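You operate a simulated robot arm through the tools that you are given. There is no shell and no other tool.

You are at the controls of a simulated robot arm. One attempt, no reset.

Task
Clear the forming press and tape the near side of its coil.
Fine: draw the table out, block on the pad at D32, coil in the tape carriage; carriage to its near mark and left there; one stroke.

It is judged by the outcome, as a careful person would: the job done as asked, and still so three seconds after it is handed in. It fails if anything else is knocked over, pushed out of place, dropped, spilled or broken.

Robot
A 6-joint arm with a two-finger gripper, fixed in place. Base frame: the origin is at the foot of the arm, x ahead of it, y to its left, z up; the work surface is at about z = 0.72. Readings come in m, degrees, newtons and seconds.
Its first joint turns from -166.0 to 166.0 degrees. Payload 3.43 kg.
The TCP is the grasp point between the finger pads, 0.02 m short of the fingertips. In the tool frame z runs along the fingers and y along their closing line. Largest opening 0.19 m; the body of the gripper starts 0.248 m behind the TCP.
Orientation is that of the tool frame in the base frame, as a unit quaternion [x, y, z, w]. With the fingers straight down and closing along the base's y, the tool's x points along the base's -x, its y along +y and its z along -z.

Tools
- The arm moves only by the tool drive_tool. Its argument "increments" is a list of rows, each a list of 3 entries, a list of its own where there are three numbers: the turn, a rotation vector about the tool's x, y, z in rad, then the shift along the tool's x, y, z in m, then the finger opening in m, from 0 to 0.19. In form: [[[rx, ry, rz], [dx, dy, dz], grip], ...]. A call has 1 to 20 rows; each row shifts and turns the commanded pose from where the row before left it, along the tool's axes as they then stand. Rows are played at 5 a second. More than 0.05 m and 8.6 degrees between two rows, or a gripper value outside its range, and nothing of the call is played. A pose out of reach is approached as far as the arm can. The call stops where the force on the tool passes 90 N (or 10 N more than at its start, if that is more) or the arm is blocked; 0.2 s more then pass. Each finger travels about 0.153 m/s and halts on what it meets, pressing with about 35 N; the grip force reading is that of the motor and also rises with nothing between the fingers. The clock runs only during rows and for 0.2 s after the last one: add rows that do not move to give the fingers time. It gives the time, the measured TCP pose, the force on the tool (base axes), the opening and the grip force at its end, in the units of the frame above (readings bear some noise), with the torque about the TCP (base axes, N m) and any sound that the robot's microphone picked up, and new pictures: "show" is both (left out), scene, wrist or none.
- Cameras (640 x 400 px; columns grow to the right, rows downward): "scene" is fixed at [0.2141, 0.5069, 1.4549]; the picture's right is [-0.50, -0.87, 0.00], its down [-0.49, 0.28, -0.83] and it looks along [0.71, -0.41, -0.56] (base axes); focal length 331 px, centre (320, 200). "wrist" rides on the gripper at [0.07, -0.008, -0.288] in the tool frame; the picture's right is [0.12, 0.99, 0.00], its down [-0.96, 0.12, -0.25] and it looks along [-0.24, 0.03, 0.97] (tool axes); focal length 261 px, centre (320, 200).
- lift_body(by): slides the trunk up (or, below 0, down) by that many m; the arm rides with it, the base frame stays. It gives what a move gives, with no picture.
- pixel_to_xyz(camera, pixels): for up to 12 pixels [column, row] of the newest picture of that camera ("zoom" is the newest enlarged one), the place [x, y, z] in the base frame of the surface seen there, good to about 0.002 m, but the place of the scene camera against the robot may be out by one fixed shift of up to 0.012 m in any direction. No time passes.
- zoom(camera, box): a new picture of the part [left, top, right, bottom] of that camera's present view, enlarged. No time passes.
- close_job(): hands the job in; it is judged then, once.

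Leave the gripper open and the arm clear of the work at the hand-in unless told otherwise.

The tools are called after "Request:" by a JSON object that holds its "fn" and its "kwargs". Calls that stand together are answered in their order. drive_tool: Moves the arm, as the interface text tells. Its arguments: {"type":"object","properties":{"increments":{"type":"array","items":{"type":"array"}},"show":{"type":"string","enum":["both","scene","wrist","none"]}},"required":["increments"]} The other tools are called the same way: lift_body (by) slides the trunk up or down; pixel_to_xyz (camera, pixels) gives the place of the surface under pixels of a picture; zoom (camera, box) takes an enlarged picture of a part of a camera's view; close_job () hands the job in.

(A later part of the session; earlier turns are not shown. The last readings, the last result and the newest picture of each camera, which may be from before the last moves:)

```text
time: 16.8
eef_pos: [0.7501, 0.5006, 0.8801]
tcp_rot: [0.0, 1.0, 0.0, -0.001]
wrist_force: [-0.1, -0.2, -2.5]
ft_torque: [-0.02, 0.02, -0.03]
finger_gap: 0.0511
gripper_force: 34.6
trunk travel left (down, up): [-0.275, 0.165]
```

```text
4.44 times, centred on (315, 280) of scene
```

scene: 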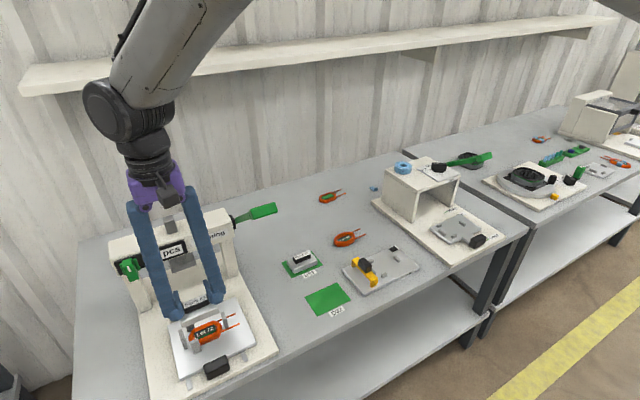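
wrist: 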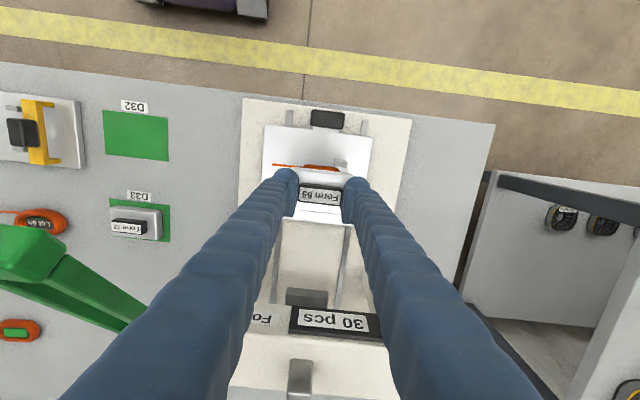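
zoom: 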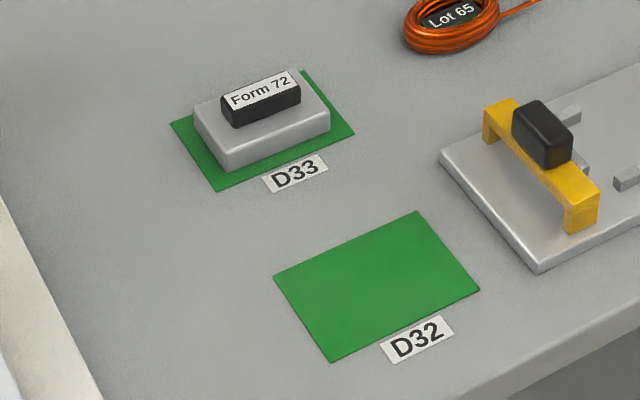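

The coil on the press reads "Lot 72" and the block "Form 65". The job names them by place (press's coil, press's block), so I carry on. Before I carry the block over to D32 I need the extent of the press lever's green grip, so I'll measure it.

Request:
{"fn": "pixel_to_xyz", "kwargs": {"camera": "scene", "pixels": [[252, 210], [252, 217], [264, 204], [264, 216], [275, 203], [276, 212], [270, 207], [258, 209], [246, 215], [238, 219]]}}

Request:
{"fn": "pixel_to_xyz", "kwargs": {"camera": "wrist", "pixels": [[5, 232], [35, 232], [60, 250], [5, 250], [20, 270], [62, 262], [100, 300], [10, 290]]}}

Request:
{"fn": "zoom", "kwargs": {"camera": "scene", "box": [220, 185, 300, 235]}}

```text
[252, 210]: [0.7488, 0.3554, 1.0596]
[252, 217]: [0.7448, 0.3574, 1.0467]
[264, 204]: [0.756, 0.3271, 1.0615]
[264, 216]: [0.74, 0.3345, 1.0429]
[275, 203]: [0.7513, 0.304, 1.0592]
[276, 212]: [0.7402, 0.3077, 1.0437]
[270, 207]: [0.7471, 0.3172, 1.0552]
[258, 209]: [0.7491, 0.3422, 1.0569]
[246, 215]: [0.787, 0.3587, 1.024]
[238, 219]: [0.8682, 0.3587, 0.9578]
```

```text
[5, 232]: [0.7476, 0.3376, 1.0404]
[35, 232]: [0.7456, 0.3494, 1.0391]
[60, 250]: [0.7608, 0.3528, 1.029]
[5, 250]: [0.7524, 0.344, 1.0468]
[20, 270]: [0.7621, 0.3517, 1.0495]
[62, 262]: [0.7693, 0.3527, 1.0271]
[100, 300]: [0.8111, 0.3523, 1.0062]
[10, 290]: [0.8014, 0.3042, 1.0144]
```

```text
8.00 times, centred on (260, 210) of scene
```

zoom: 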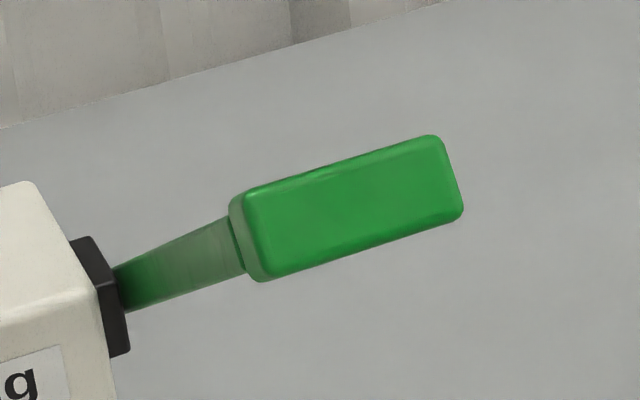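

The lever grip spans x≥0.74, y 0.30–0.36, z 1.03–1.06. I'll carry the block back to x≈0.60 first, cross to y≈0.187 well in front of the lever, then go forward over D32 (centre ≈ (0.720, 0.189)), staying high.

Request:
{"fn": "drive_tool", "kwargs": {"increments": [[[0, 0, 0], [0.03, 0, -0.01], 0.04], [[0, 0, 0], [0.04, 0, 0], 0.04], [[0, 0, 0], [0.04, 0, 0], 0.04], [[0, 0, 0], [0.04, 0, 0], 0.04], [[0, 0, 0], [0, -0.03, 0], 0.04], [[0, 0, 0], [0, -0.04, 0], 0.04], [[0, 0, 0], [0, -0.04, 0], 0.04], [[0, 0, 0], [0, -0.04, 0], 0.04], [[0, 0, 0], [0, -0.04, 0], 0.04], [[0, 0, 0], [0, -0.04, 0], 0.04], [[0, 0, 0], [0, -0.04, 0], 0.04], [[0, 0, 0], [0, -0.043, 0], 0.04], [[0, 0, 0], [0, 0, 0], 0.04]]}}

```text
time: 19.6
eef_pos: [0.6001, 0.1846, 0.8921]
tcp_rot: [-0.001, 1.0, 0.0, 0.0]
wrist_force: [0.5, 0.3, -1.1]
ft_torque: [0.11, 0.03, 0.0]
finger_gap: 0.051
gripper_force: 34.7
trunk travel left (down, up): [-0.275, 0.165]
```

scene: 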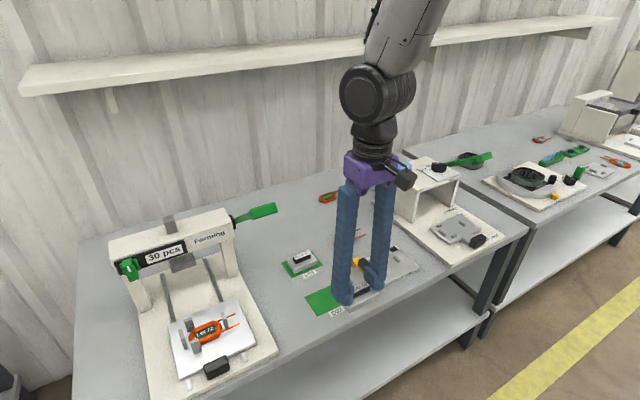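
wrist: 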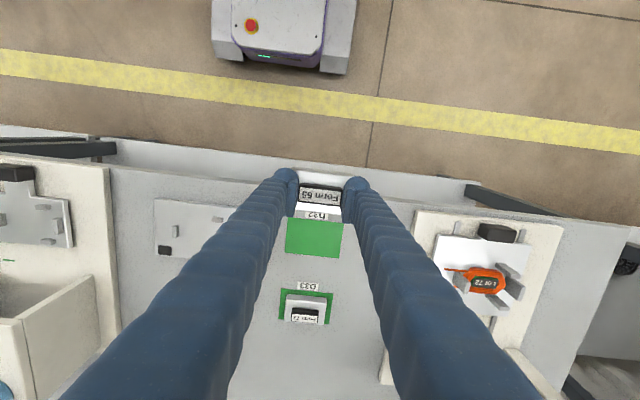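

The block is held level in front of D32. I'll go forward 0.122 m and then down part-way to z≈0.80, and check.

Request:
{"fn": "drive_tool", "kwargs": {"increments": [[[0, 0, 0], [-0.04, 0, 0], 0.04], [[0, 0, 0], [-0.04, 0, 0], 0.04], [[0, 0, 0], [-0.0417, 0, 0], 0.04], [[0, 0, 0], [0, 0, 0.03], 0.04], [[0, 0, 0], [0, 0, 0.03], 0.04], [[0, 0, 0], [0, 0, 0.031], 0.04], [[0, 0, 0], [0, 0, 0], 0.04]]}}

```text
time: 21.2
eef_pos: [0.722, 0.1865, 0.802]
tcp_rot: [0.0, 1.0, 0.0, 0.0]
wrist_force: [0.3, -0.2, -2.8]
ft_torque: [0.03, -0.03, 0.01]
finger_gap: 0.0507
gripper_force: 34.8
trunk travel left (down, up): [-0.275, 0.165]
```

scene: 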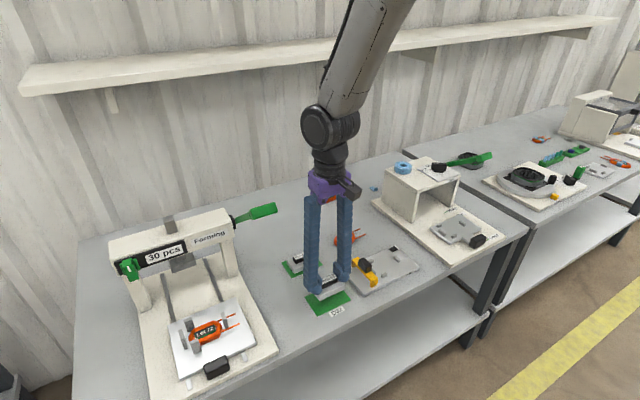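
wrist: 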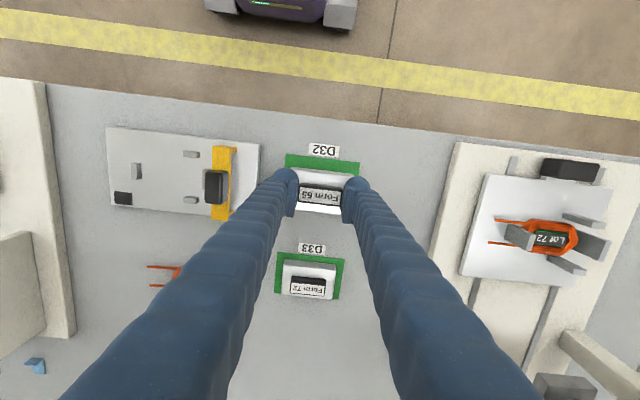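

Clear all round. The block should touch the pad at TCP z≈0.7615, so I'll descend to 0.767, then in 2 mm steps watching the force.

Request:
{"fn": "drive_tool", "kwargs": {"increments": [[[0, 0, 0], [0, 0, 0.015], 0.04], [[0, 0, 0], [0, 0, 0.012], 0.04], [[0, 0, 0], [0, 0, 0.007], 0.04], [[0, 0, 0], [0, 0, 0], 0.04]]}}

Request:
{"fn": "zoom", "kwargs": {"camera": "scene", "box": [280, 245, 370, 325]}}

```text
time: 22.2
eef_pos: [0.7211, 0.1865, 0.7658]
tcp_rot: [-0.001, 1.0, 0.0, 0.0]
wrist_force: [-0.1, -0.4, -1.9]
ft_torque: [-0.03, -0.03, -0.02]
finger_gap: 0.051
gripper_force: 35.5
trunk travel left (down, up): [-0.275, 0.165]
```

scene: 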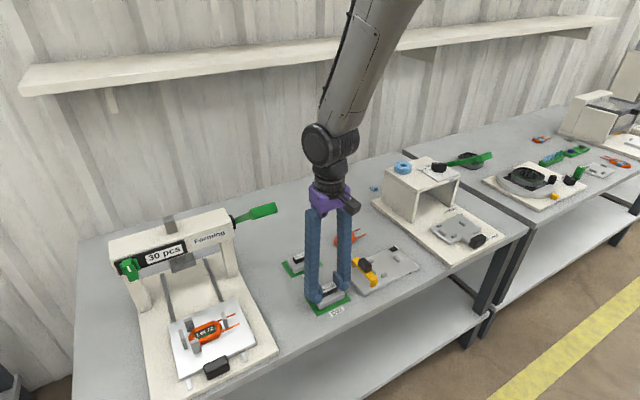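
wrist: 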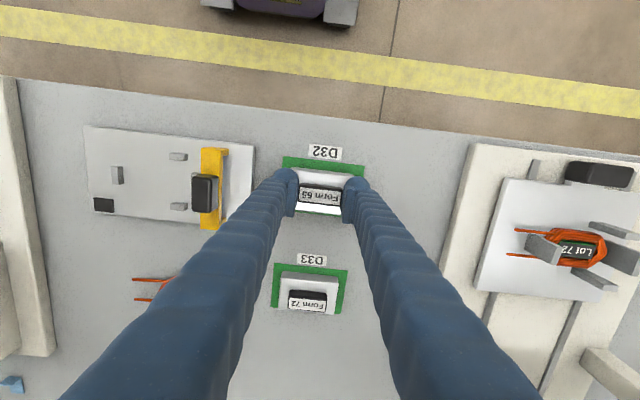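

```text
5.00 times, centred on (325, 285) of scene
```

zoom: 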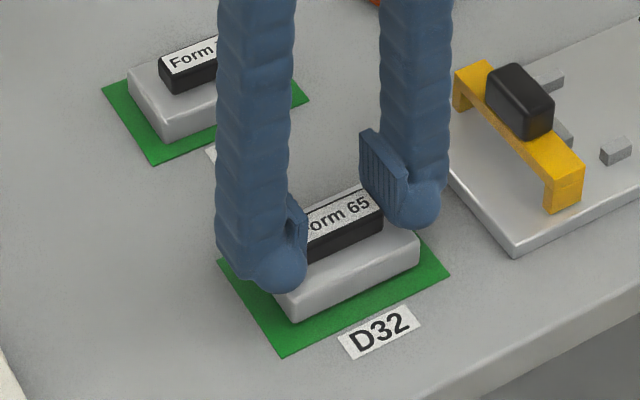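

The block is just above the pad, square and centred. I'll lower it the last few millimetres.

Request:
{"fn": "drive_tool", "kwargs": {"increments": [[[0, 0, 0], [0, 0, 0.002], 0.04], [[0, 0, 0], [0, 0, 0.0015], 0.04], [[0, 0, 0], [0, 0, 0.001], 0.04]], "show": "none"}}

```text
time: 23.0
eef_pos: [0.7204, 0.1863, 0.7627]
tcp_rot: [0.0, 1.0, -0.001, 0.0]
wrist_force: [-0.9, -2.4, 8.1]
ft_torque: [-0.06, 0.18, -0.02]
finger_gap: 0.0511
gripper_force: 35.4
trunk travel left (down, up): [-0.275, 0.165]
```

The z force went from −2 to +8 N, so the block is on the pad. I'll open the fingers gently and rise.

Request:
{"fn": "drive_tool", "kwargs": {"increments": [[[0, 0, 0], [0, 0, 0], 0.06], [[0, 0, 0], [0, 0, 0], 0.07], [[0, 0, 0], [0, 0, 0], 0.07], [[0, 0, 0], [0, 0, -0.03], 0.07], [[0, 0, 0], [0, 0, -0.04], 0.07], [[0, 0, 0], [0, 0, -0.04], 0.07], [[0, 0, 0], [0, 0, -0.04], 0.07], [[0, 0, 0], [0, 0, 0], 0.07]]}}

Request:
{"fn": "zoom", "kwargs": {"camera": "scene", "box": [280, 245, 370, 325]}}

```text
time: 24.8
eef_pos: [0.7229, 0.187, 0.9129]
tcp_rot: [0.0, 1.0, 0.001, -0.001]
wrist_force: [0.3, 0.1, 0.2]
ft_torque: [-0.02, 0.02, -0.02]
finger_gap: 0.07
gripper_force: 0.0
trunk travel left (down, up): [-0.275, 0.165]
```

scene: 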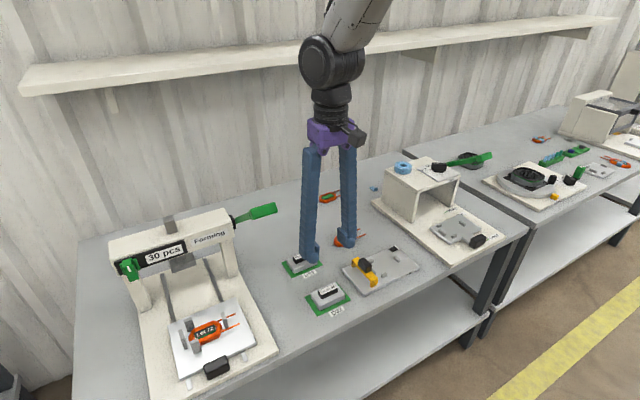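
wrist: 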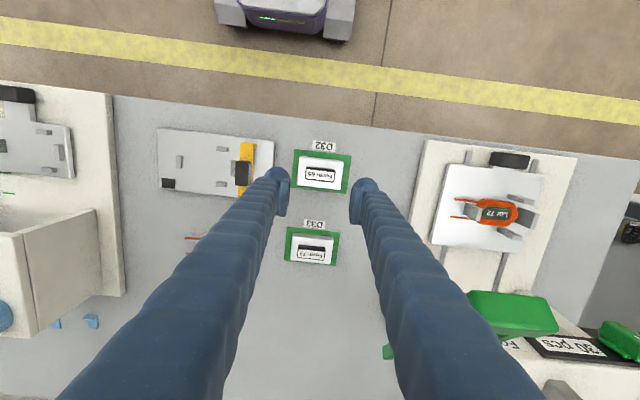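

```text
5.00 times, centred on (325, 285) of scene
```

zoom: 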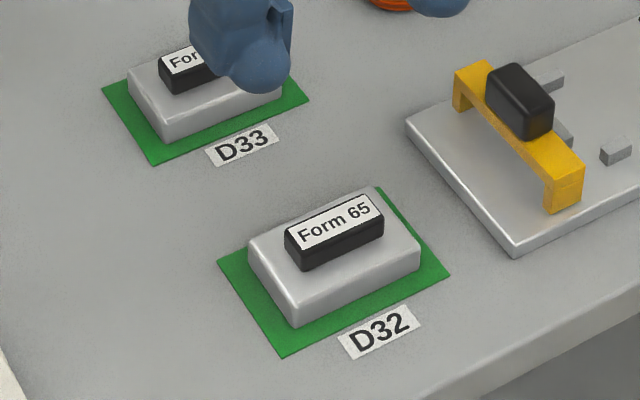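

The block sits square and centred on D32. Now the coil. I'll zoom in on it in the wrist view at (485,213) and on the tape carriage at (40,145) to compare the nests.

Request:
{"fn": "zoom", "kwargs": {"camera": "wrist", "box": [420, 150, 550, 250]}}

Request:
{"fn": "pixel_to_xyz", "kwargs": {"camera": "wrist", "pixels": [[454, 200], [454, 216], [494, 214], [478, 203], [480, 222], [516, 210], [490, 198], [490, 228], [524, 195], [472, 205], [518, 218], [505, 232]]}}

Request:
{"fn": "zoom", "kwargs": {"camera": "scene", "box": [165, 295, 250, 375]}}

Request:
{"fn": "zoom", "kwargs": {"camera": "wrist", "box": [0, 70, 120, 220]}}

```text
4.00 times, centred on (485, 200) of wrist
```

zoom: 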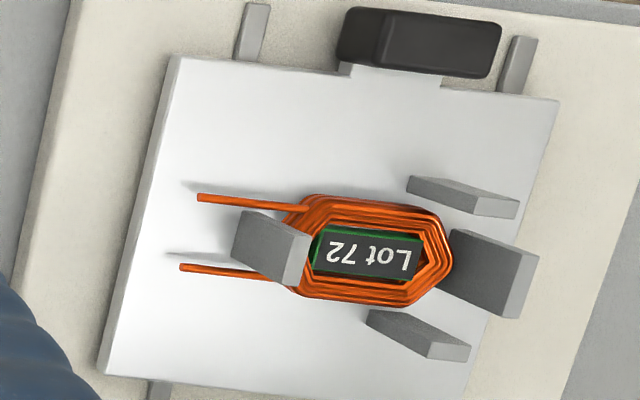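

```text
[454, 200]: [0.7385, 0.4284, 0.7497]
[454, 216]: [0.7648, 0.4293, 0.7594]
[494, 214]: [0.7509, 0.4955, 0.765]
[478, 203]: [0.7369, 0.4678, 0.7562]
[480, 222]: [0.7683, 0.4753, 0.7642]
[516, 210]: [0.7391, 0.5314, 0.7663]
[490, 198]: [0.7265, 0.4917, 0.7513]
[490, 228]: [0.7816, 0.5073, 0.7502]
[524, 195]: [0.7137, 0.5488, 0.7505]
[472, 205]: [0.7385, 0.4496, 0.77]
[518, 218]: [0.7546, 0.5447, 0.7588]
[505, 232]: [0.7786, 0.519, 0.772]
```

```text
5.00 times, centred on (208, 335) of scene
```

zoom: 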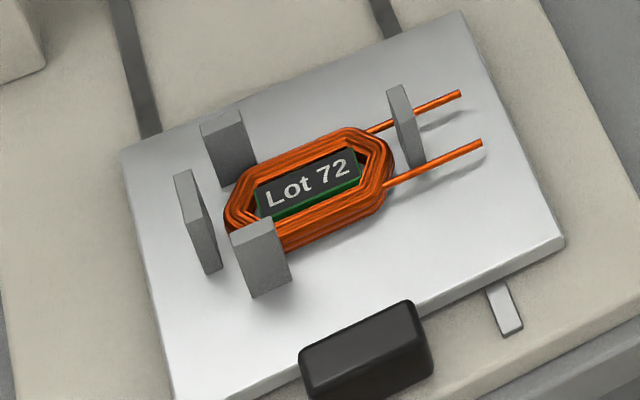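

```text
2.67 times, centred on (60, 145) of wrist
```

zoom: 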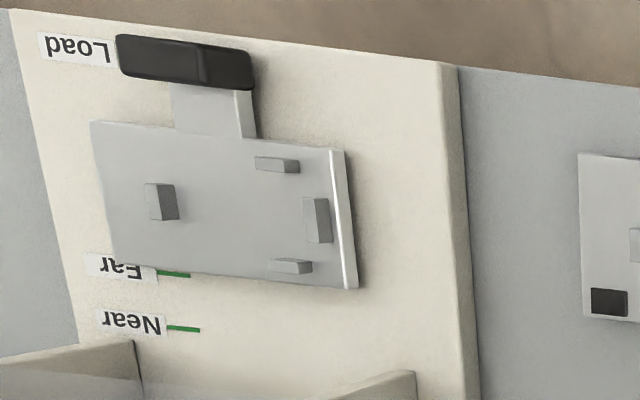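

The coil body spans about x 0.727–0.774 and y 0.468–0.535, top z≈0.766, leads toward −y. The side stops sit at y≈0.519–0.537. I'll grip the coil across x at y≈0.493, clear of those stops, which needs a 90° wrist turn. First I back away and cross to y≈0.493 in front of the press.

Request:
{"fn": "drive_tool", "kwargs": {"increments": [[[0, 0, 0], [0.04, 0, 0], 0.08], [[0, 0, 0], [0.04, 0, 0], 0.08], [[0, 0, 0], [0.04, 0, 0], 0.08], [[0, 0, 0], [0, 0.042, 0], 0.08], [[0, 0, 0], [0, 0.044, 0], 0.08], [[0, 0, 0], [0, 0.044, 0], 0.08], [[0, 0, 0], [0, 0.044, 0], 0.08], [[0, 0, 0], [0, 0.044, 0], 0.08], [[0, 0, 0], [0, 0.044, 0], 0.08], [[0, 0, 0], [0, 0.044, 0], 0.08], [[0, 0, 0], [0, 0, 0], 0.08]], "show": "none"}}

Request:
{"fn": "drive_tool", "kwargs": {"increments": [[[0, 0, 0.1428], [0, 0, 0], 0.08], [[0, 0, 0.1428], [0, 0, 0], 0.08], [[0, 0, 0.1428], [0, 0, 0], 0.08], [[0, 0, 0.1428], [0, 0, 0], 0.08], [[0, 0, 0.1428], [0, 0, 0], 0.08], [[0, 0, 0.1428], [0, 0, 0], 0.08], [[0, 0, 0.1428], [0, 0, 0], 0.08], [[0, 0, 0.1428], [0, 0, 0], 0.08], [[0, 0, 0.1428], [0, 0, 0], 0.08], [[0, 0, 0.1428], [0, 0, 0], 0.08], [[0, 0, 0.1428], [0, 0, 0], 0.08], [[0, 0, 0], [0, 0, 0], 0.08]]}}

```text
time: 27.2
eef_pos: [0.601, 0.4946, 0.9113]
tcp_rot: [0.0, 1.0, 0.0, 0.0]
wrist_force: [0.6, 1.0, -0.4]
ft_torque: [-0.06, -0.04, 0.02]
finger_gap: 0.08
gripper_force: 0.0
trunk travel left (down, up): [-0.275, 0.165]
```

```text
time: 29.8
eef_pos: [0.6004, 0.493, 0.9123]
tcp_rot: [0.707, 0.707, 0.0, 0.001]
wrist_force: [-0.1, -0.1, 0.0]
ft_torque: [0.0, -0.01, 0.0]
finger_gap: 0.0801
gripper_force: 0.0
trunk travel left (down, up): [-0.275, 0.165]
```

scene: 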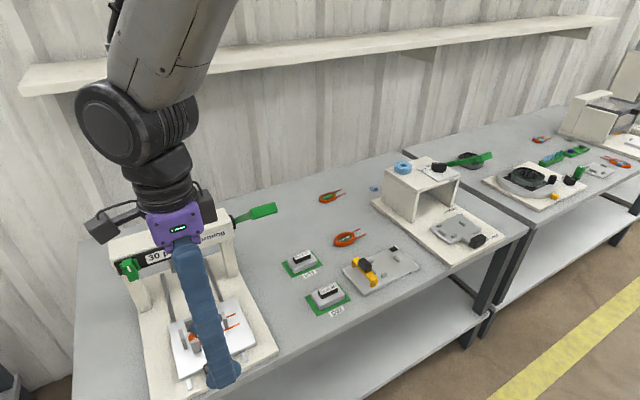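
wrist: 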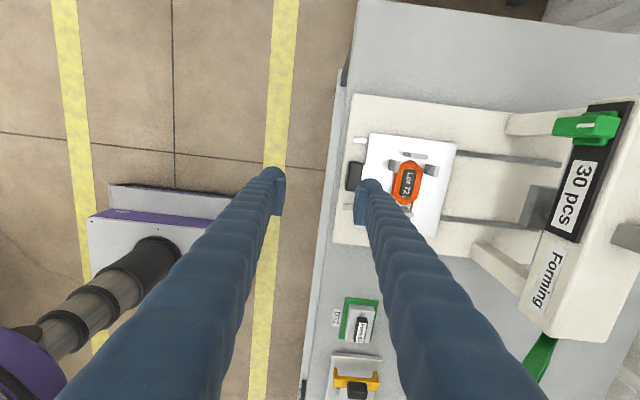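

The wrist turned correctly: tool y is now along base +x, with the camera on the +y side. I'll move forward over the coil and down to z≈0.84 and look.

Request:
{"fn": "drive_tool", "kwargs": {"increments": [[[0, 0, 0], [0, 0.04, 0], 0.08], [[0, 0, 0], [0, 0.04, 0], 0.08], [[0, 0, 0], [0, 0.04, 0], 0.08], [[0, 0, 0], [0, 0.029, 0.01], 0.08], [[0, 0, 0], [0, 0, 0.03], 0.08], [[0, 0, 0], [0, 0, 0.032], 0.08], [[0, 0, 0], [0, 0, 0], 0.08]]}}

Request:
{"fn": "zoom", "kwargs": {"camera": "wrist", "box": [255, 130, 395, 250]}}

```text
time: 31.4
eef_pos: [0.7516, 0.4943, 0.8386]
tcp_rot: [0.707, 0.707, 0.0, 0.0]
wrist_force: [0.0, 0.4, -0.2]
ft_torque: [-0.07, -0.01, -0.04]
finger_gap: 0.0803
gripper_force: 0.0
trunk travel left (down, up): [-0.275, 0.165]
```

scene: 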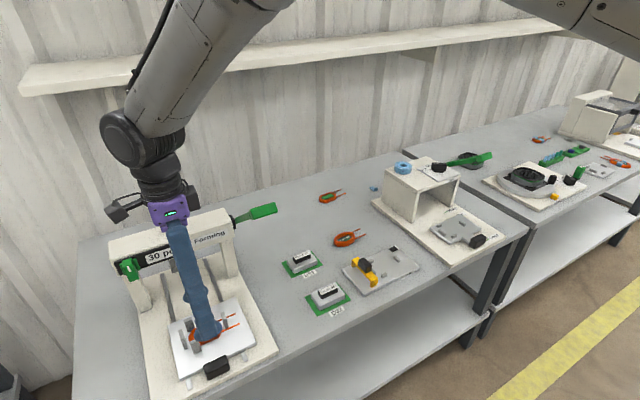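
wrist: 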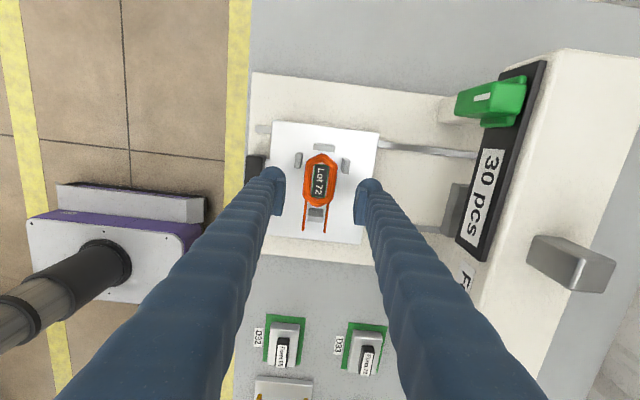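

```text
3.33 times, centred on (325, 190) of wrist
```

zoom: 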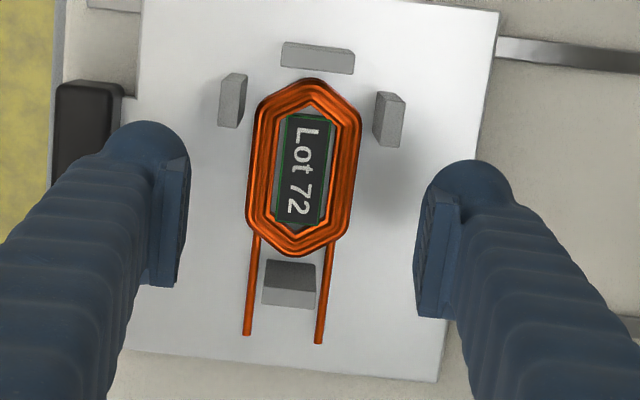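

A very clear view. I'll measure the coil's edges, leads and stops here.

Request:
{"fn": "pixel_to_xyz", "kwargs": {"camera": "zoom", "pixels": [[262, 140], [253, 200], [352, 150], [345, 215], [308, 85], [290, 250], [305, 130], [247, 325], [320, 338], [232, 85], [395, 100], [318, 50]]}}

Request:
{"fn": "pixel_to_xyz", "kwargs": {"camera": "zoom", "pixels": [[222, 125], [240, 125], [375, 140], [402, 148], [290, 270], [265, 300], [315, 305], [250, 240], [330, 245], [300, 195], [158, 285], [418, 318]]}}

```text
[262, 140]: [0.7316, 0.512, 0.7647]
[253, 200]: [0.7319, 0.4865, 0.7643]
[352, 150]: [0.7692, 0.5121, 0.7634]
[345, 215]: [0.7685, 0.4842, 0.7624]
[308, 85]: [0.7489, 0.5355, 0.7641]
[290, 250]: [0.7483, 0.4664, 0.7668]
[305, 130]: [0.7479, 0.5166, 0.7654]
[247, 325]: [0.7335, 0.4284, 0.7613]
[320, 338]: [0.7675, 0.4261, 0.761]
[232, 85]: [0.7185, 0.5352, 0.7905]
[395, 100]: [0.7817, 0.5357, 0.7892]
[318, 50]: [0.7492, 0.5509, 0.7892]
```

```text
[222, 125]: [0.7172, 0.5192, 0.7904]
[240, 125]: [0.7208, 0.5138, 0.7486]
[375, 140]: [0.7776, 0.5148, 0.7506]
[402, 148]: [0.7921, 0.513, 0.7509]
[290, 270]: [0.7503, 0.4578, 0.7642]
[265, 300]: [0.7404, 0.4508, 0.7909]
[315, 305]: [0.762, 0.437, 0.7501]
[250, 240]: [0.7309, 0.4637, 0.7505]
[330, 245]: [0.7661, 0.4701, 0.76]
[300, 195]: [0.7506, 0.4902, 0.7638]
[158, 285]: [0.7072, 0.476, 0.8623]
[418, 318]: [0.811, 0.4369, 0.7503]
```

The coil centre is about (0.750, 0.501), 0.042 wide in x, top z≈0.766. The fingers straddle it with y range 0.472–0.514, clear of the side stops from y≈0.519. I'll descend to z≈0.774 (tips ~3.5 mm above the plate).

Request:
{"fn": "drive_tool", "kwargs": {"increments": [[[0, 0, 0], [0, 0, 0.025], 0.08], [[0, 0, 0], [0, 0, 0.025], 0.08], [[0, 0, 0], [0, 0, 0.0155], 0.08], [[0, 0, 0], [0, 0, 0], 0.08]], "show": "wrist"}}

Request:
{"fn": "zoom", "kwargs": {"camera": "wrist", "box": [255, 130, 395, 250]}}

```text
time: 32.4
eef_pos: [0.752, 0.4943, 0.7727]
tcp_rot: [0.707, 0.707, 0.0, 0.0]
wrist_force: [-0.5, -0.4, -1.0]
ft_torque: [-0.02, 0.03, -0.01]
finger_gap: 0.0798
gripper_force: 0.1
trunk travel left (down, up): [-0.275, 0.165]
```

wrist: 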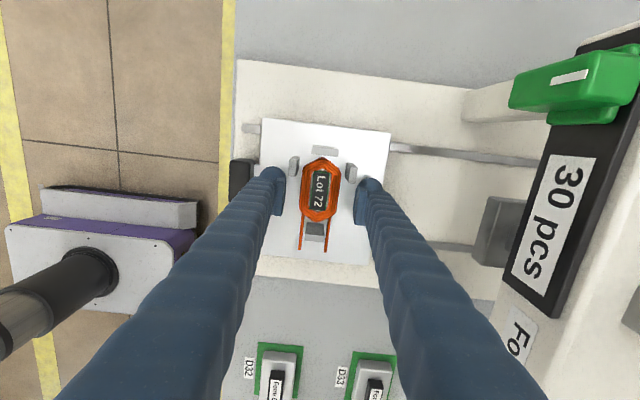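

```text
3.33 times, centred on (325, 190) of wrist
```

zoom: 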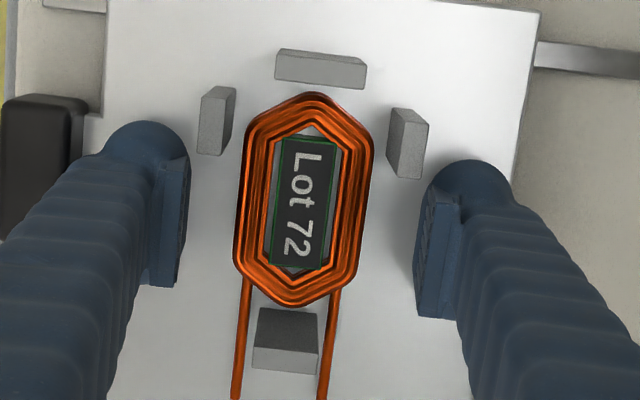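

The fingers are beside the coil with even gaps and clear of the stops. I'll close gently on it.

Request:
{"fn": "drive_tool", "kwargs": {"increments": [[[0, 0, 0], [0, 0, 0], 0.055], [[0, 0, 0], [0, 0, 0], 0.045], [[0, 0, 0], [0, 0, 0], 0.035], [[0, 0, 0], [0, 0, 0], 0.03], [[0, 0, 0], [0, 0, 0], 0.03]], "show": "wrist"}}

Request:
{"fn": "zoom", "kwargs": {"camera": "wrist", "box": [255, 130, 395, 250]}}

```text
time: 33.6
eef_pos: [0.7521, 0.493, 0.772]
tcp_rot: [0.707, 0.707, 0.0, -0.001]
wrist_force: [-1.3, -0.1, -0.7]
ft_torque: [0.01, 0.0, 0.0]
finger_gap: 0.0486
gripper_force: 34.9
trunk travel left (down, up): [-0.275, 0.165]
```

wrist: 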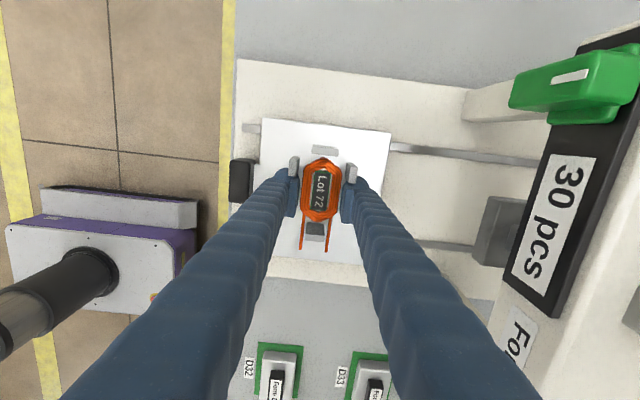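

```text
3.33 times, centred on (325, 190) of wrist
```

zoom: 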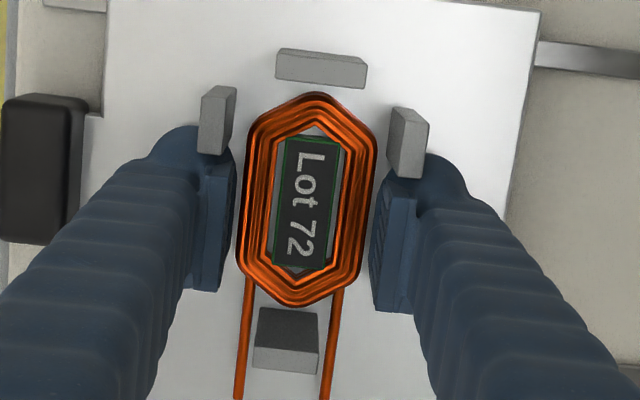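

Held at a gap of 0.0486 with 35 N. I'll lift slowly straight up and check.

Request:
{"fn": "drive_tool", "kwargs": {"increments": [[[0, 0, 0], [0, 0, -0.004], 0.03], [[0, 0, 0], [0, 0, -0.008], 0.03], [[0, 0, 0], [0, 0, -0.015], 0.03], [[0, 0, 0], [0, 0, -0.02], 0.03], [[0, 0, 0], [0, 0, -0.025], 0.03], [[0, 0, 0], [0, 0, -0.03], 0.03], [[0, 0, 0], [0, 0, 0], 0.03]]}}

Request:
{"fn": "zoom", "kwargs": {"camera": "wrist", "box": [255, 130, 395, 250]}}

Request:
{"fn": "zoom", "kwargs": {"camera": "scene", "box": [155, 260, 265, 380]}}

```text
time: 35.2
eef_pos: [0.7521, 0.4921, 0.8764]
tcp_rot: [0.707, 0.707, 0.0, 0.0]
wrist_force: [-0.3, -1.0, -0.7]
ft_torque: [0.03, 0.01, 0.02]
finger_gap: 0.0484
gripper_force: 34.8
trunk travel left (down, up): [-0.275, 0.165]
```

scene: 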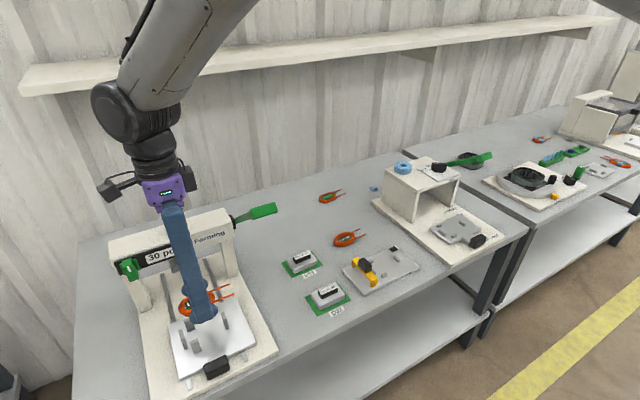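
wrist: 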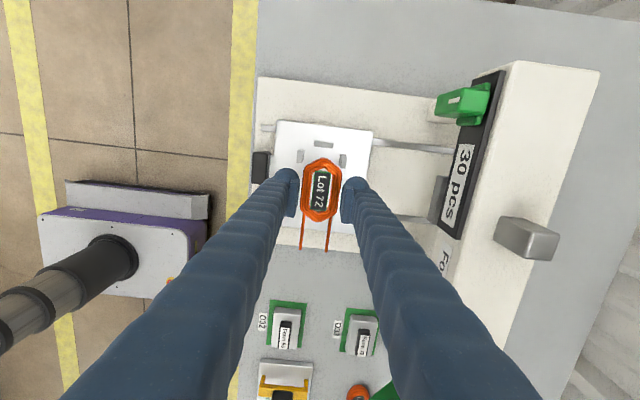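

```text
3.33 times, centred on (325, 190) of wrist
```

zoom: 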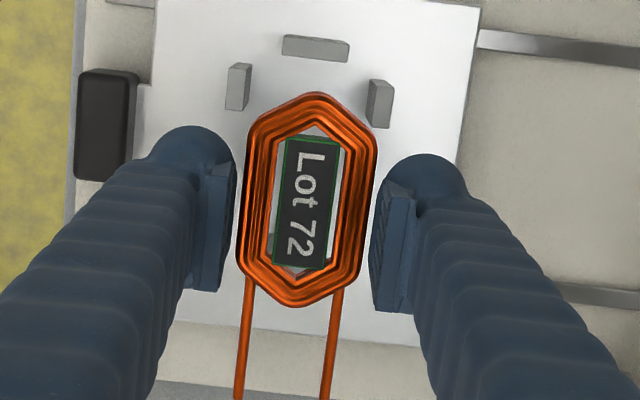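

```text
3.33 times, centred on (210, 320) of scene
```

zoom: 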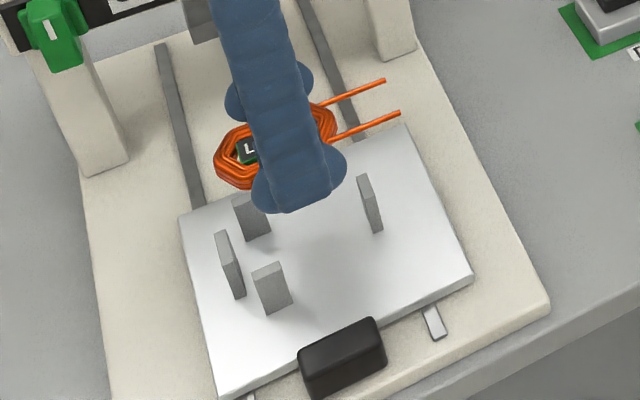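

The coil is held level. I'll measure it relative to the TCP (tips, leads, sides) so I can aim it into the carriage nest.

Request:
{"fn": "zoom", "kwargs": {"camera": "wrist", "box": [255, 130, 395, 250]}}

Request:
{"fn": "pixel_to_xyz", "kwargs": {"camera": "zoom", "pixels": [[312, 95], [318, 97], [290, 303], [243, 300], [339, 300], [240, 390], [325, 390], [246, 200], [370, 200], [258, 130], [372, 135], [308, 205]]}}

Request:
{"fn": "pixel_to_xyz", "kwargs": {"camera": "wrist", "pixels": [[302, 248], [326, 251], [303, 225], [328, 226], [321, 160], [318, 215]]}}

```text
3.33 times, centred on (325, 190) of wrist
```

zoom: 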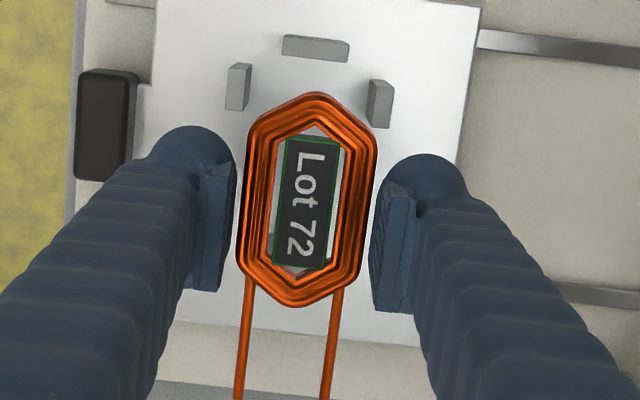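

```text
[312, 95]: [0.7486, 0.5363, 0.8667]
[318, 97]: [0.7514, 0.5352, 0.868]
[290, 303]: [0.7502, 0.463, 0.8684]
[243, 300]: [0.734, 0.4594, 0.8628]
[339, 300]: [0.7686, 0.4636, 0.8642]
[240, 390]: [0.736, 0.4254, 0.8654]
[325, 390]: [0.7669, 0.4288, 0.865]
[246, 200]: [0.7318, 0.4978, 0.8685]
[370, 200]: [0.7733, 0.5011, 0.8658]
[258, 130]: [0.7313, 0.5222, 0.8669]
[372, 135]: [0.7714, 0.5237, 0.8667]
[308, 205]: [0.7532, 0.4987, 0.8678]
```

```text
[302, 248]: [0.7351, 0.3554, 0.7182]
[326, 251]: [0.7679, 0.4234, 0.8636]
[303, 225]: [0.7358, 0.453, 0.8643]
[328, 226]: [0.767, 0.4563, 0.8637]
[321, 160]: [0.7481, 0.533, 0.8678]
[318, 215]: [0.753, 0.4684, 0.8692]
```

The coil centre is at TCP + (0, +0.007), its top 9 mm and its bottom ≈23 mm below the TCP, and it is square to the tool. I'll back out to x≈0.60, rise a little, and cross toward −y in front of everything at z≈0.90.

Request:
{"fn": "drive_tool", "kwargs": {"increments": [[[0, 0, 0], [0, -0.03, -0.006], 0.03], [[0, 0, 0], [0, -0.04, -0.006], 0.03], [[0, 0, 0], [0, -0.04, -0.006], 0.03], [[0, 0, 0], [0, -0.04, -0.006], 0.03], [[0, 0, 0], [-0.035, 0, 0], 0.03], [[0, 0, 0], [-0.045, 0, 0], 0.03], [[0, 0, 0], [-0.045, 0, 0], 0.03], [[0, 0, 0], [-0.045, 0, 0], 0.03], [[0, 0, 0], [-0.045, 0, 0], 0.03], [[0, 0, 0], [-0.045, 0, 0], 0.03], [[0, 0, 0], [-0.045, 0, 0], 0.03], [[0, 0, 0], [-0.045, 0, 0], 0.03], [[0, 0, 0], [-0.045, 0, 0], 0.03], [[0, 0, 0], [-0.045, 0, 0], 0.03], [[0, 0, 0], [-0.045, 0, 0], 0.03], [[0, 0, 0], [-0.045, 0, 0], 0.03], [[0, 0, 0], [-0.045, 0, 0], 0.03], [[0, 0, 0], [-0.045, 0, 0], 0.03], [[0, 0, 0], [-0.045, 0, 0], 0.03], [[0, 0, 0], [-0.045, 0, 0], 0.03]]}}

```text
time: 39.4
eef_pos: [0.6021, -0.218, 0.9014]
tcp_rot: [0.707, 0.707, 0.0, -0.001]
wrist_force: [-0.6, 0.6, -1.3]
ft_torque: [0.01, -0.02, -0.01]
finger_gap: 0.0484
gripper_force: 35.1
trunk travel left (down, up): [-0.275, 0.165]
```

scene: 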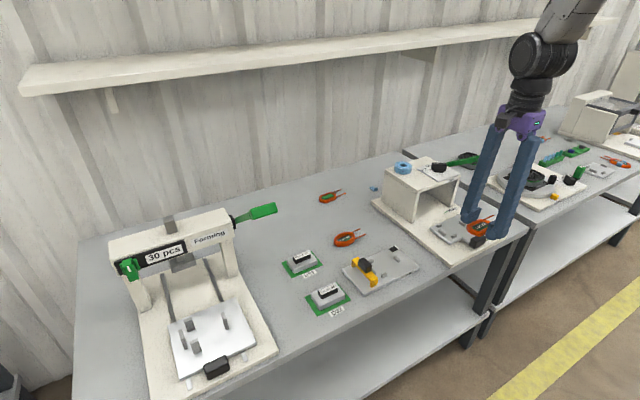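
wrist: 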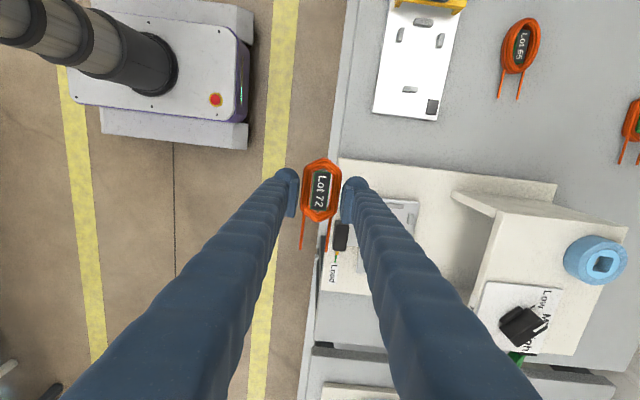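

The coil is still held. I'll continue to y≈−0.42 so the carriage shows clear of the finger, up and to the right in the wrist picture.

Request:
{"fn": "drive_tool", "kwargs": {"increments": [[[0, 0, 0], [-0.04, 0, 0], 0.03], [[0, 0, 0], [-0.04, 0, 0], 0.03], [[0, 0, 0], [-0.04, 0, 0], 0.03], [[0, 0, 0], [-0.04, 0, 0], 0.03], [[0, 0, 0], [-0.04, 0, 0], 0.03], [[0, 0, 0], [0, 0, 0], 0.03]], "show": "wrist"}}

Request:
{"fn": "zoom", "kwargs": {"camera": "wrist", "box": [310, 40, 470, 180]}}

```text
time: 40.8
eef_pos: [0.5993, -0.4179, 0.901]
tcp_rot: [0.708, 0.707, 0.0, 0.0]
wrist_force: [0.0, 0.3, -1.6]
ft_torque: [-0.01, 0.03, 0.0]
finger_gap: 0.0487
gripper_force: 35.1
trunk travel left (down, up): [-0.275, 0.165]
```

wrist: 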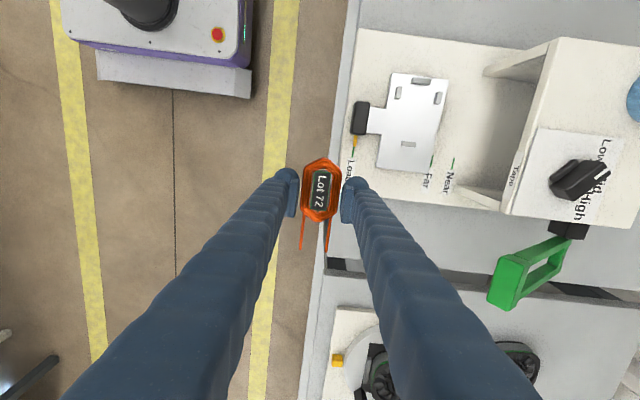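

```text
2.86 times, centred on (390, 110) of wrist
```

zoom: 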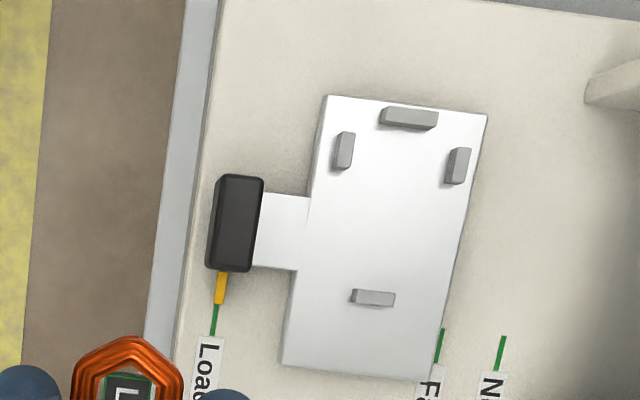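

I'll zoom tighter and measure the carriage stops, the pointer, the marks and the handle.

Request:
{"fn": "zoom", "kwargs": {"camera": "wrist", "box": [375, 60, 455, 180]}}

Request:
{"fn": "pixel_to_xyz", "kwargs": {"camera": "wrist", "pixels": [[423, 81], [400, 92], [438, 98], [409, 144], [413, 81], [432, 84], [402, 144], [416, 145], [360, 118], [355, 140], [431, 160], [453, 164]]}}

```text
3.33 times, centred on (415, 120) of wrist
```

zoom: 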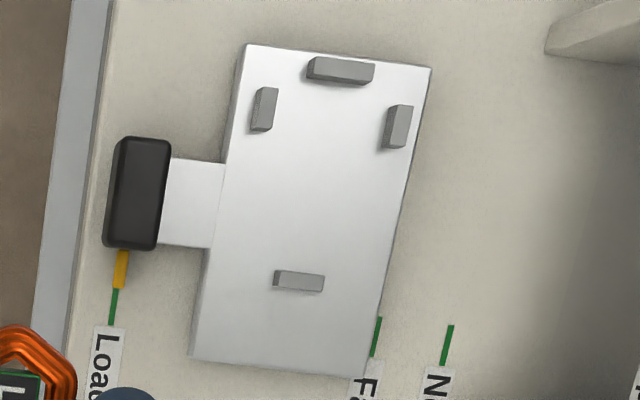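

```text
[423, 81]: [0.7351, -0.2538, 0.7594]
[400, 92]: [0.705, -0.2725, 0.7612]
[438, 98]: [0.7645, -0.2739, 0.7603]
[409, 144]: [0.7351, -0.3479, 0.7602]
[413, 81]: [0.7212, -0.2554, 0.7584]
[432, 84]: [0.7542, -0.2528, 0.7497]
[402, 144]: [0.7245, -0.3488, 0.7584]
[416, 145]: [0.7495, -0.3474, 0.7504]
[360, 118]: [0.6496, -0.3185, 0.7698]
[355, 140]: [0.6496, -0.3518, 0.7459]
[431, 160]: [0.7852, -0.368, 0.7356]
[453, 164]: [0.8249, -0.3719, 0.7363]
```

I'll refine the stop edges (inner faces) in the zoomed picture.

Request:
{"fn": "pixel_to_xyz", "kwargs": {"camera": "zoom", "pixels": [[257, 92], [275, 92], [268, 92], [391, 110], [410, 108], [400, 112], [340, 64], [340, 82], [310, 75], [372, 78], [300, 270], [300, 285]]}}

Request:
{"fn": "pixel_to_xyz", "kwargs": {"camera": "zoom", "pixels": [[276, 275], [322, 278], [300, 292], [265, 125], [390, 145], [250, 50], [425, 70], [195, 355], [120, 255], [115, 300], [375, 330], [447, 335]]}}

Request:
{"fn": "pixel_to_xyz", "kwargs": {"camera": "zoom", "pixels": [[120, 145], [165, 148], [110, 240], [155, 245], [145, 190], [122, 270], [117, 285], [180, 200], [220, 150], [113, 320], [370, 352], [443, 360]]}}

```text
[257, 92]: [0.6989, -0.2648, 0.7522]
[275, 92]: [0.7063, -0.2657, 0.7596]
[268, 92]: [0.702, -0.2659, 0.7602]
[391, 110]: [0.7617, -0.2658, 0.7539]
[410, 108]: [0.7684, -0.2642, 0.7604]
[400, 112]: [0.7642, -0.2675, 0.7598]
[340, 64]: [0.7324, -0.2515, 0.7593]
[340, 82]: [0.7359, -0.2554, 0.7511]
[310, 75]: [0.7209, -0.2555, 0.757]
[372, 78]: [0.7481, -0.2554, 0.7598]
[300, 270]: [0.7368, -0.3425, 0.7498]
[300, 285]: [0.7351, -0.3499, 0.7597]
```

```text
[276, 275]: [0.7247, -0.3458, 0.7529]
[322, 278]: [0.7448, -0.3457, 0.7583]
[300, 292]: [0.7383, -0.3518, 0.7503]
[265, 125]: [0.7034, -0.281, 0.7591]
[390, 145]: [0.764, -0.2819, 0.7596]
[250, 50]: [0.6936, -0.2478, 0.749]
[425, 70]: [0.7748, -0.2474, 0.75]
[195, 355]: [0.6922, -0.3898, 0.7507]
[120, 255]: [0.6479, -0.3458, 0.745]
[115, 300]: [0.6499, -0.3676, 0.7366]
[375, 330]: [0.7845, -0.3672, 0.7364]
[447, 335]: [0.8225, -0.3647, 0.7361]
```

```text
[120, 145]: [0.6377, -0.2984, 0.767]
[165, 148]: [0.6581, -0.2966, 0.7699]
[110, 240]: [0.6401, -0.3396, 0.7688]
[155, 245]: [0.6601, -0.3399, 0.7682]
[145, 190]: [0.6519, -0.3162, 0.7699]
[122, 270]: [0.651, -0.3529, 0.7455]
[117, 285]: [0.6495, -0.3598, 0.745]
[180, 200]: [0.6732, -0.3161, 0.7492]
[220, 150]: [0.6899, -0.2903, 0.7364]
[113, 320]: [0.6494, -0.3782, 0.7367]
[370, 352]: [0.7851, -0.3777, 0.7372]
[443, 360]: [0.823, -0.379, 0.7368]
```

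The nest centre is about (0.7345, −0.3005) with the plate top at z≈0.750. The marks are Load x≈0.650, Far ≈0.785 and Near ≈0.823, so from Load to Near is ≈0.173 m. I'll also measure the tape machine box and lever from here.

Request:
{"fn": "pixel_to_xyz", "kwargs": {"camera": "wrist", "pixels": [[556, 45], [505, 208], [530, 130], [485, 72], [460, 190], [500, 190], [575, 178], [600, 170], [545, 175], [505, 285], [550, 255], [570, 228]]}}

Request:
{"fn": "zoom", "kwargs": {"camera": "wrist", "box": [460, 120, 640, 320]}}

```text
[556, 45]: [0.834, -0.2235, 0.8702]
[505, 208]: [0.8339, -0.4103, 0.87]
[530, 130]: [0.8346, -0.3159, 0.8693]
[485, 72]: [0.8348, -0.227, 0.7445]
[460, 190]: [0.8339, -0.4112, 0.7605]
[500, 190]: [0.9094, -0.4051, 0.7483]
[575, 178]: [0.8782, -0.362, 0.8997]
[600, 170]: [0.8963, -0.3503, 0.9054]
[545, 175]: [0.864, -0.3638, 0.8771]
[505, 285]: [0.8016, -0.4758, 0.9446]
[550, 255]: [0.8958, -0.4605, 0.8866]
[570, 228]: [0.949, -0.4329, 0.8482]
```

```text
2.00 times, centred on (550, 220) of wrist
```

zoom: 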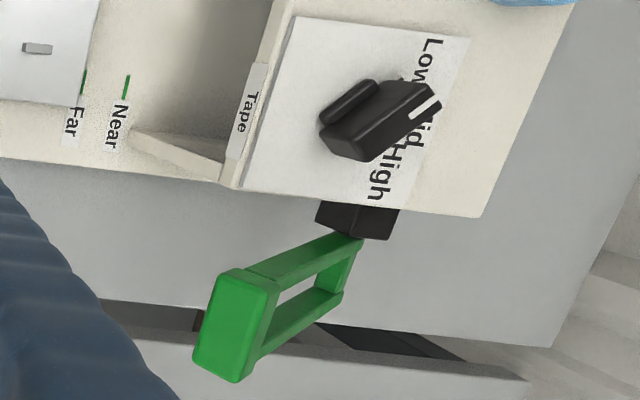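

The box front is at x≈0.834 with its top at z≈0.87, and the tape lever grip is near (0.80, −0.476, 0.945). Now I'll carry the coil over the nest to TCP (0.7345, −0.3075) and lower to z≈0.81 to check alignment.

Request:
{"fn": "drive_tool", "kwargs": {"increments": [[[0, 0, 0], [0.0274, 0.0334, 0], 0.03], [[0, 0, 0], [0.0274, 0.0334, 0], 0.03], [[0, 0, 0], [0.0274, 0.0335, 0], 0.03], [[0, 0, 0], [0.0273, 0.0335, 0], 0.03], [[0, 0, 0], [0, 0, 0.03], 0.03], [[0, 0, 0], [0, 0, 0.03], 0.03], [[0, 0, 0], [0, 0, 0.03], 0.03], [[0, 0, 0], [0, 0, 0], 0.03]]}}

Request:
{"fn": "zoom", "kwargs": {"camera": "wrist", "box": [250, 130, 400, 270]}}

Request:
{"fn": "zoom", "kwargs": {"camera": "scene", "box": [410, 180, 520, 270]}}

```text
time: 42.6
eef_pos: [0.7337, -0.3073, 0.8085]
tcp_rot: [0.707, 0.707, -0.001, 0.0]
wrist_force: [0.0, 0.3, -1.6]
ft_torque: [0.01, -0.03, -0.01]
finger_gap: 0.0486
gripper_force: 34.9
trunk travel left (down, up): [-0.275, 0.165]
```

scene: 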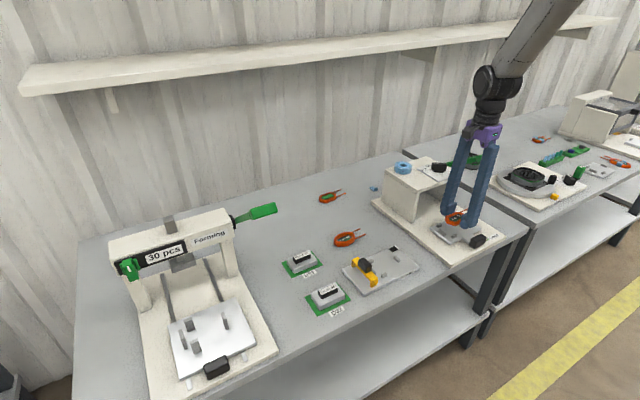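
wrist: 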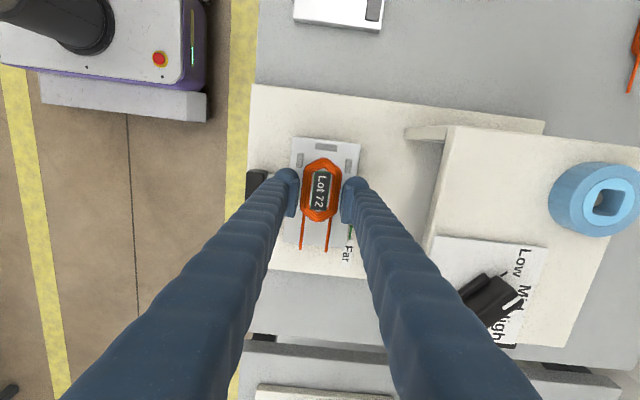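

```text
2.86 times, centred on (325, 200) of wrist
```

zoom: 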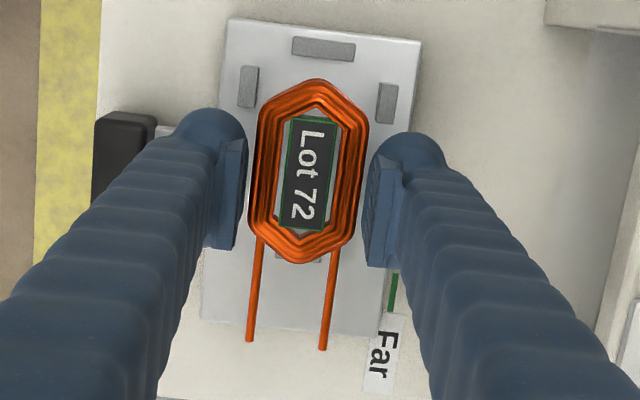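

```text
4.44 times, centred on (465, 225) of scene
```

zoom: 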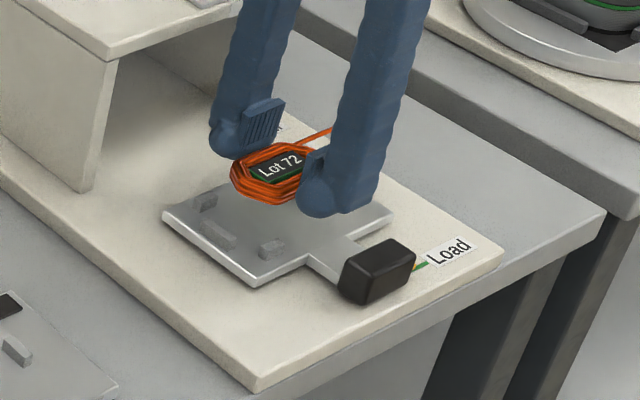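

Alignment looks right. I'll verify the coil against the stops with one measurement before lowering.

Request:
{"fn": "pixel_to_xyz", "kwargs": {"camera": "zoom", "pixels": [[248, 75], [257, 90], [387, 90], [378, 110], [323, 42], [323, 58], [318, 82], [297, 260], [260, 245], [334, 250], [250, 335], [322, 343]]}}

Request:
{"fn": "pixel_to_xyz", "kwargs": {"camera": "zoom", "pixels": [[285, 258], [310, 262], [277, 250], [256, 180], [362, 180], [265, 120], [358, 125]]}}

```text
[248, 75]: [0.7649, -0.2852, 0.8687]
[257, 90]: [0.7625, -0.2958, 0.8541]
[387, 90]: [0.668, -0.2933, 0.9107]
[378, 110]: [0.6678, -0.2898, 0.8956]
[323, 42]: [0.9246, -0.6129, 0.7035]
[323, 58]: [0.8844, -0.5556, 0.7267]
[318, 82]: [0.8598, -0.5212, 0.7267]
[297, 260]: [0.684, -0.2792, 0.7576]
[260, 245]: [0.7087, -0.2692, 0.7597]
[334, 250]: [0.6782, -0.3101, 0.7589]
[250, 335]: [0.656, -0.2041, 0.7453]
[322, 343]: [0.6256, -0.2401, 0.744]
```

```text
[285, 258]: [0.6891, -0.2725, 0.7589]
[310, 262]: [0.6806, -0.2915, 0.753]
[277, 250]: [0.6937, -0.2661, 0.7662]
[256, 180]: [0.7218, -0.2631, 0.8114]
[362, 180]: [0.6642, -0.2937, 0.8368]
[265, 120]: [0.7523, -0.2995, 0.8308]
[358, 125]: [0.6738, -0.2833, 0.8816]
```

Those applied to the newest zoom (the scene one). I'll retake the wrist zoom and measure again.

Request:
{"fn": "zoom", "kwargs": {"camera": "wrist", "box": [250, 130, 400, 270]}}

Request:
{"fn": "pixel_to_xyz", "kwargs": {"camera": "zoom", "pixels": [[248, 75], [257, 90], [387, 90], [378, 110], [323, 42], [323, 58], [318, 82], [297, 260], [260, 245], [334, 250], [250, 335], [322, 343]]}}

Request:
{"fn": "pixel_to_xyz", "kwargs": {"camera": "zoom", "pixels": [[310, 260], [320, 255], [278, 255], [256, 180], [362, 180], [262, 120], [362, 125], [226, 25], [418, 42], [205, 315]]}}

```text
2.86 times, centred on (325, 200) of wrist
```

zoom: 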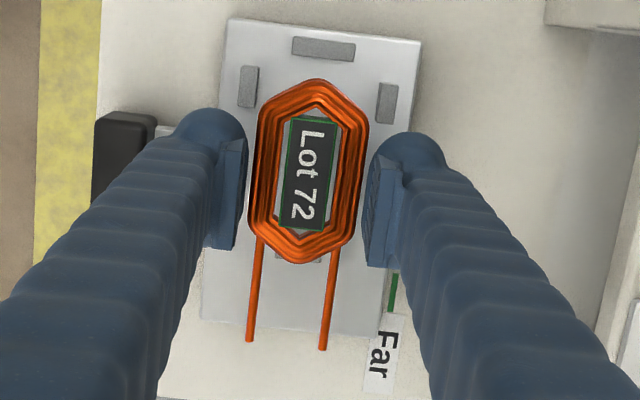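

```text
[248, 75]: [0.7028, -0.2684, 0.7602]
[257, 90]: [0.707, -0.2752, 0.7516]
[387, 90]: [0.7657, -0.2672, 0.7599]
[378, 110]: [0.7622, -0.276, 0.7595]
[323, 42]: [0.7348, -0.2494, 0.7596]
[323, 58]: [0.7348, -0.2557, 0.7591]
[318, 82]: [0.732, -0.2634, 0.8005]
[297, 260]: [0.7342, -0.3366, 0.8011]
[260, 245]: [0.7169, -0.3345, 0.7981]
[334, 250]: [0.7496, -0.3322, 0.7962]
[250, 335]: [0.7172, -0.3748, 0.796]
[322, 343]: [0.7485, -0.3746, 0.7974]
```

```text
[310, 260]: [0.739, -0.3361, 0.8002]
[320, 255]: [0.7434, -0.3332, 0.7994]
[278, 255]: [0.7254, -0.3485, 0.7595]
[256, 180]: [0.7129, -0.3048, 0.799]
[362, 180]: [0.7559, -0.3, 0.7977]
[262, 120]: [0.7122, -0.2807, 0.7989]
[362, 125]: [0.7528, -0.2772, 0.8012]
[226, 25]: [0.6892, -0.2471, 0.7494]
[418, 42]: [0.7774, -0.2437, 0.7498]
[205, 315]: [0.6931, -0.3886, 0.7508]
```

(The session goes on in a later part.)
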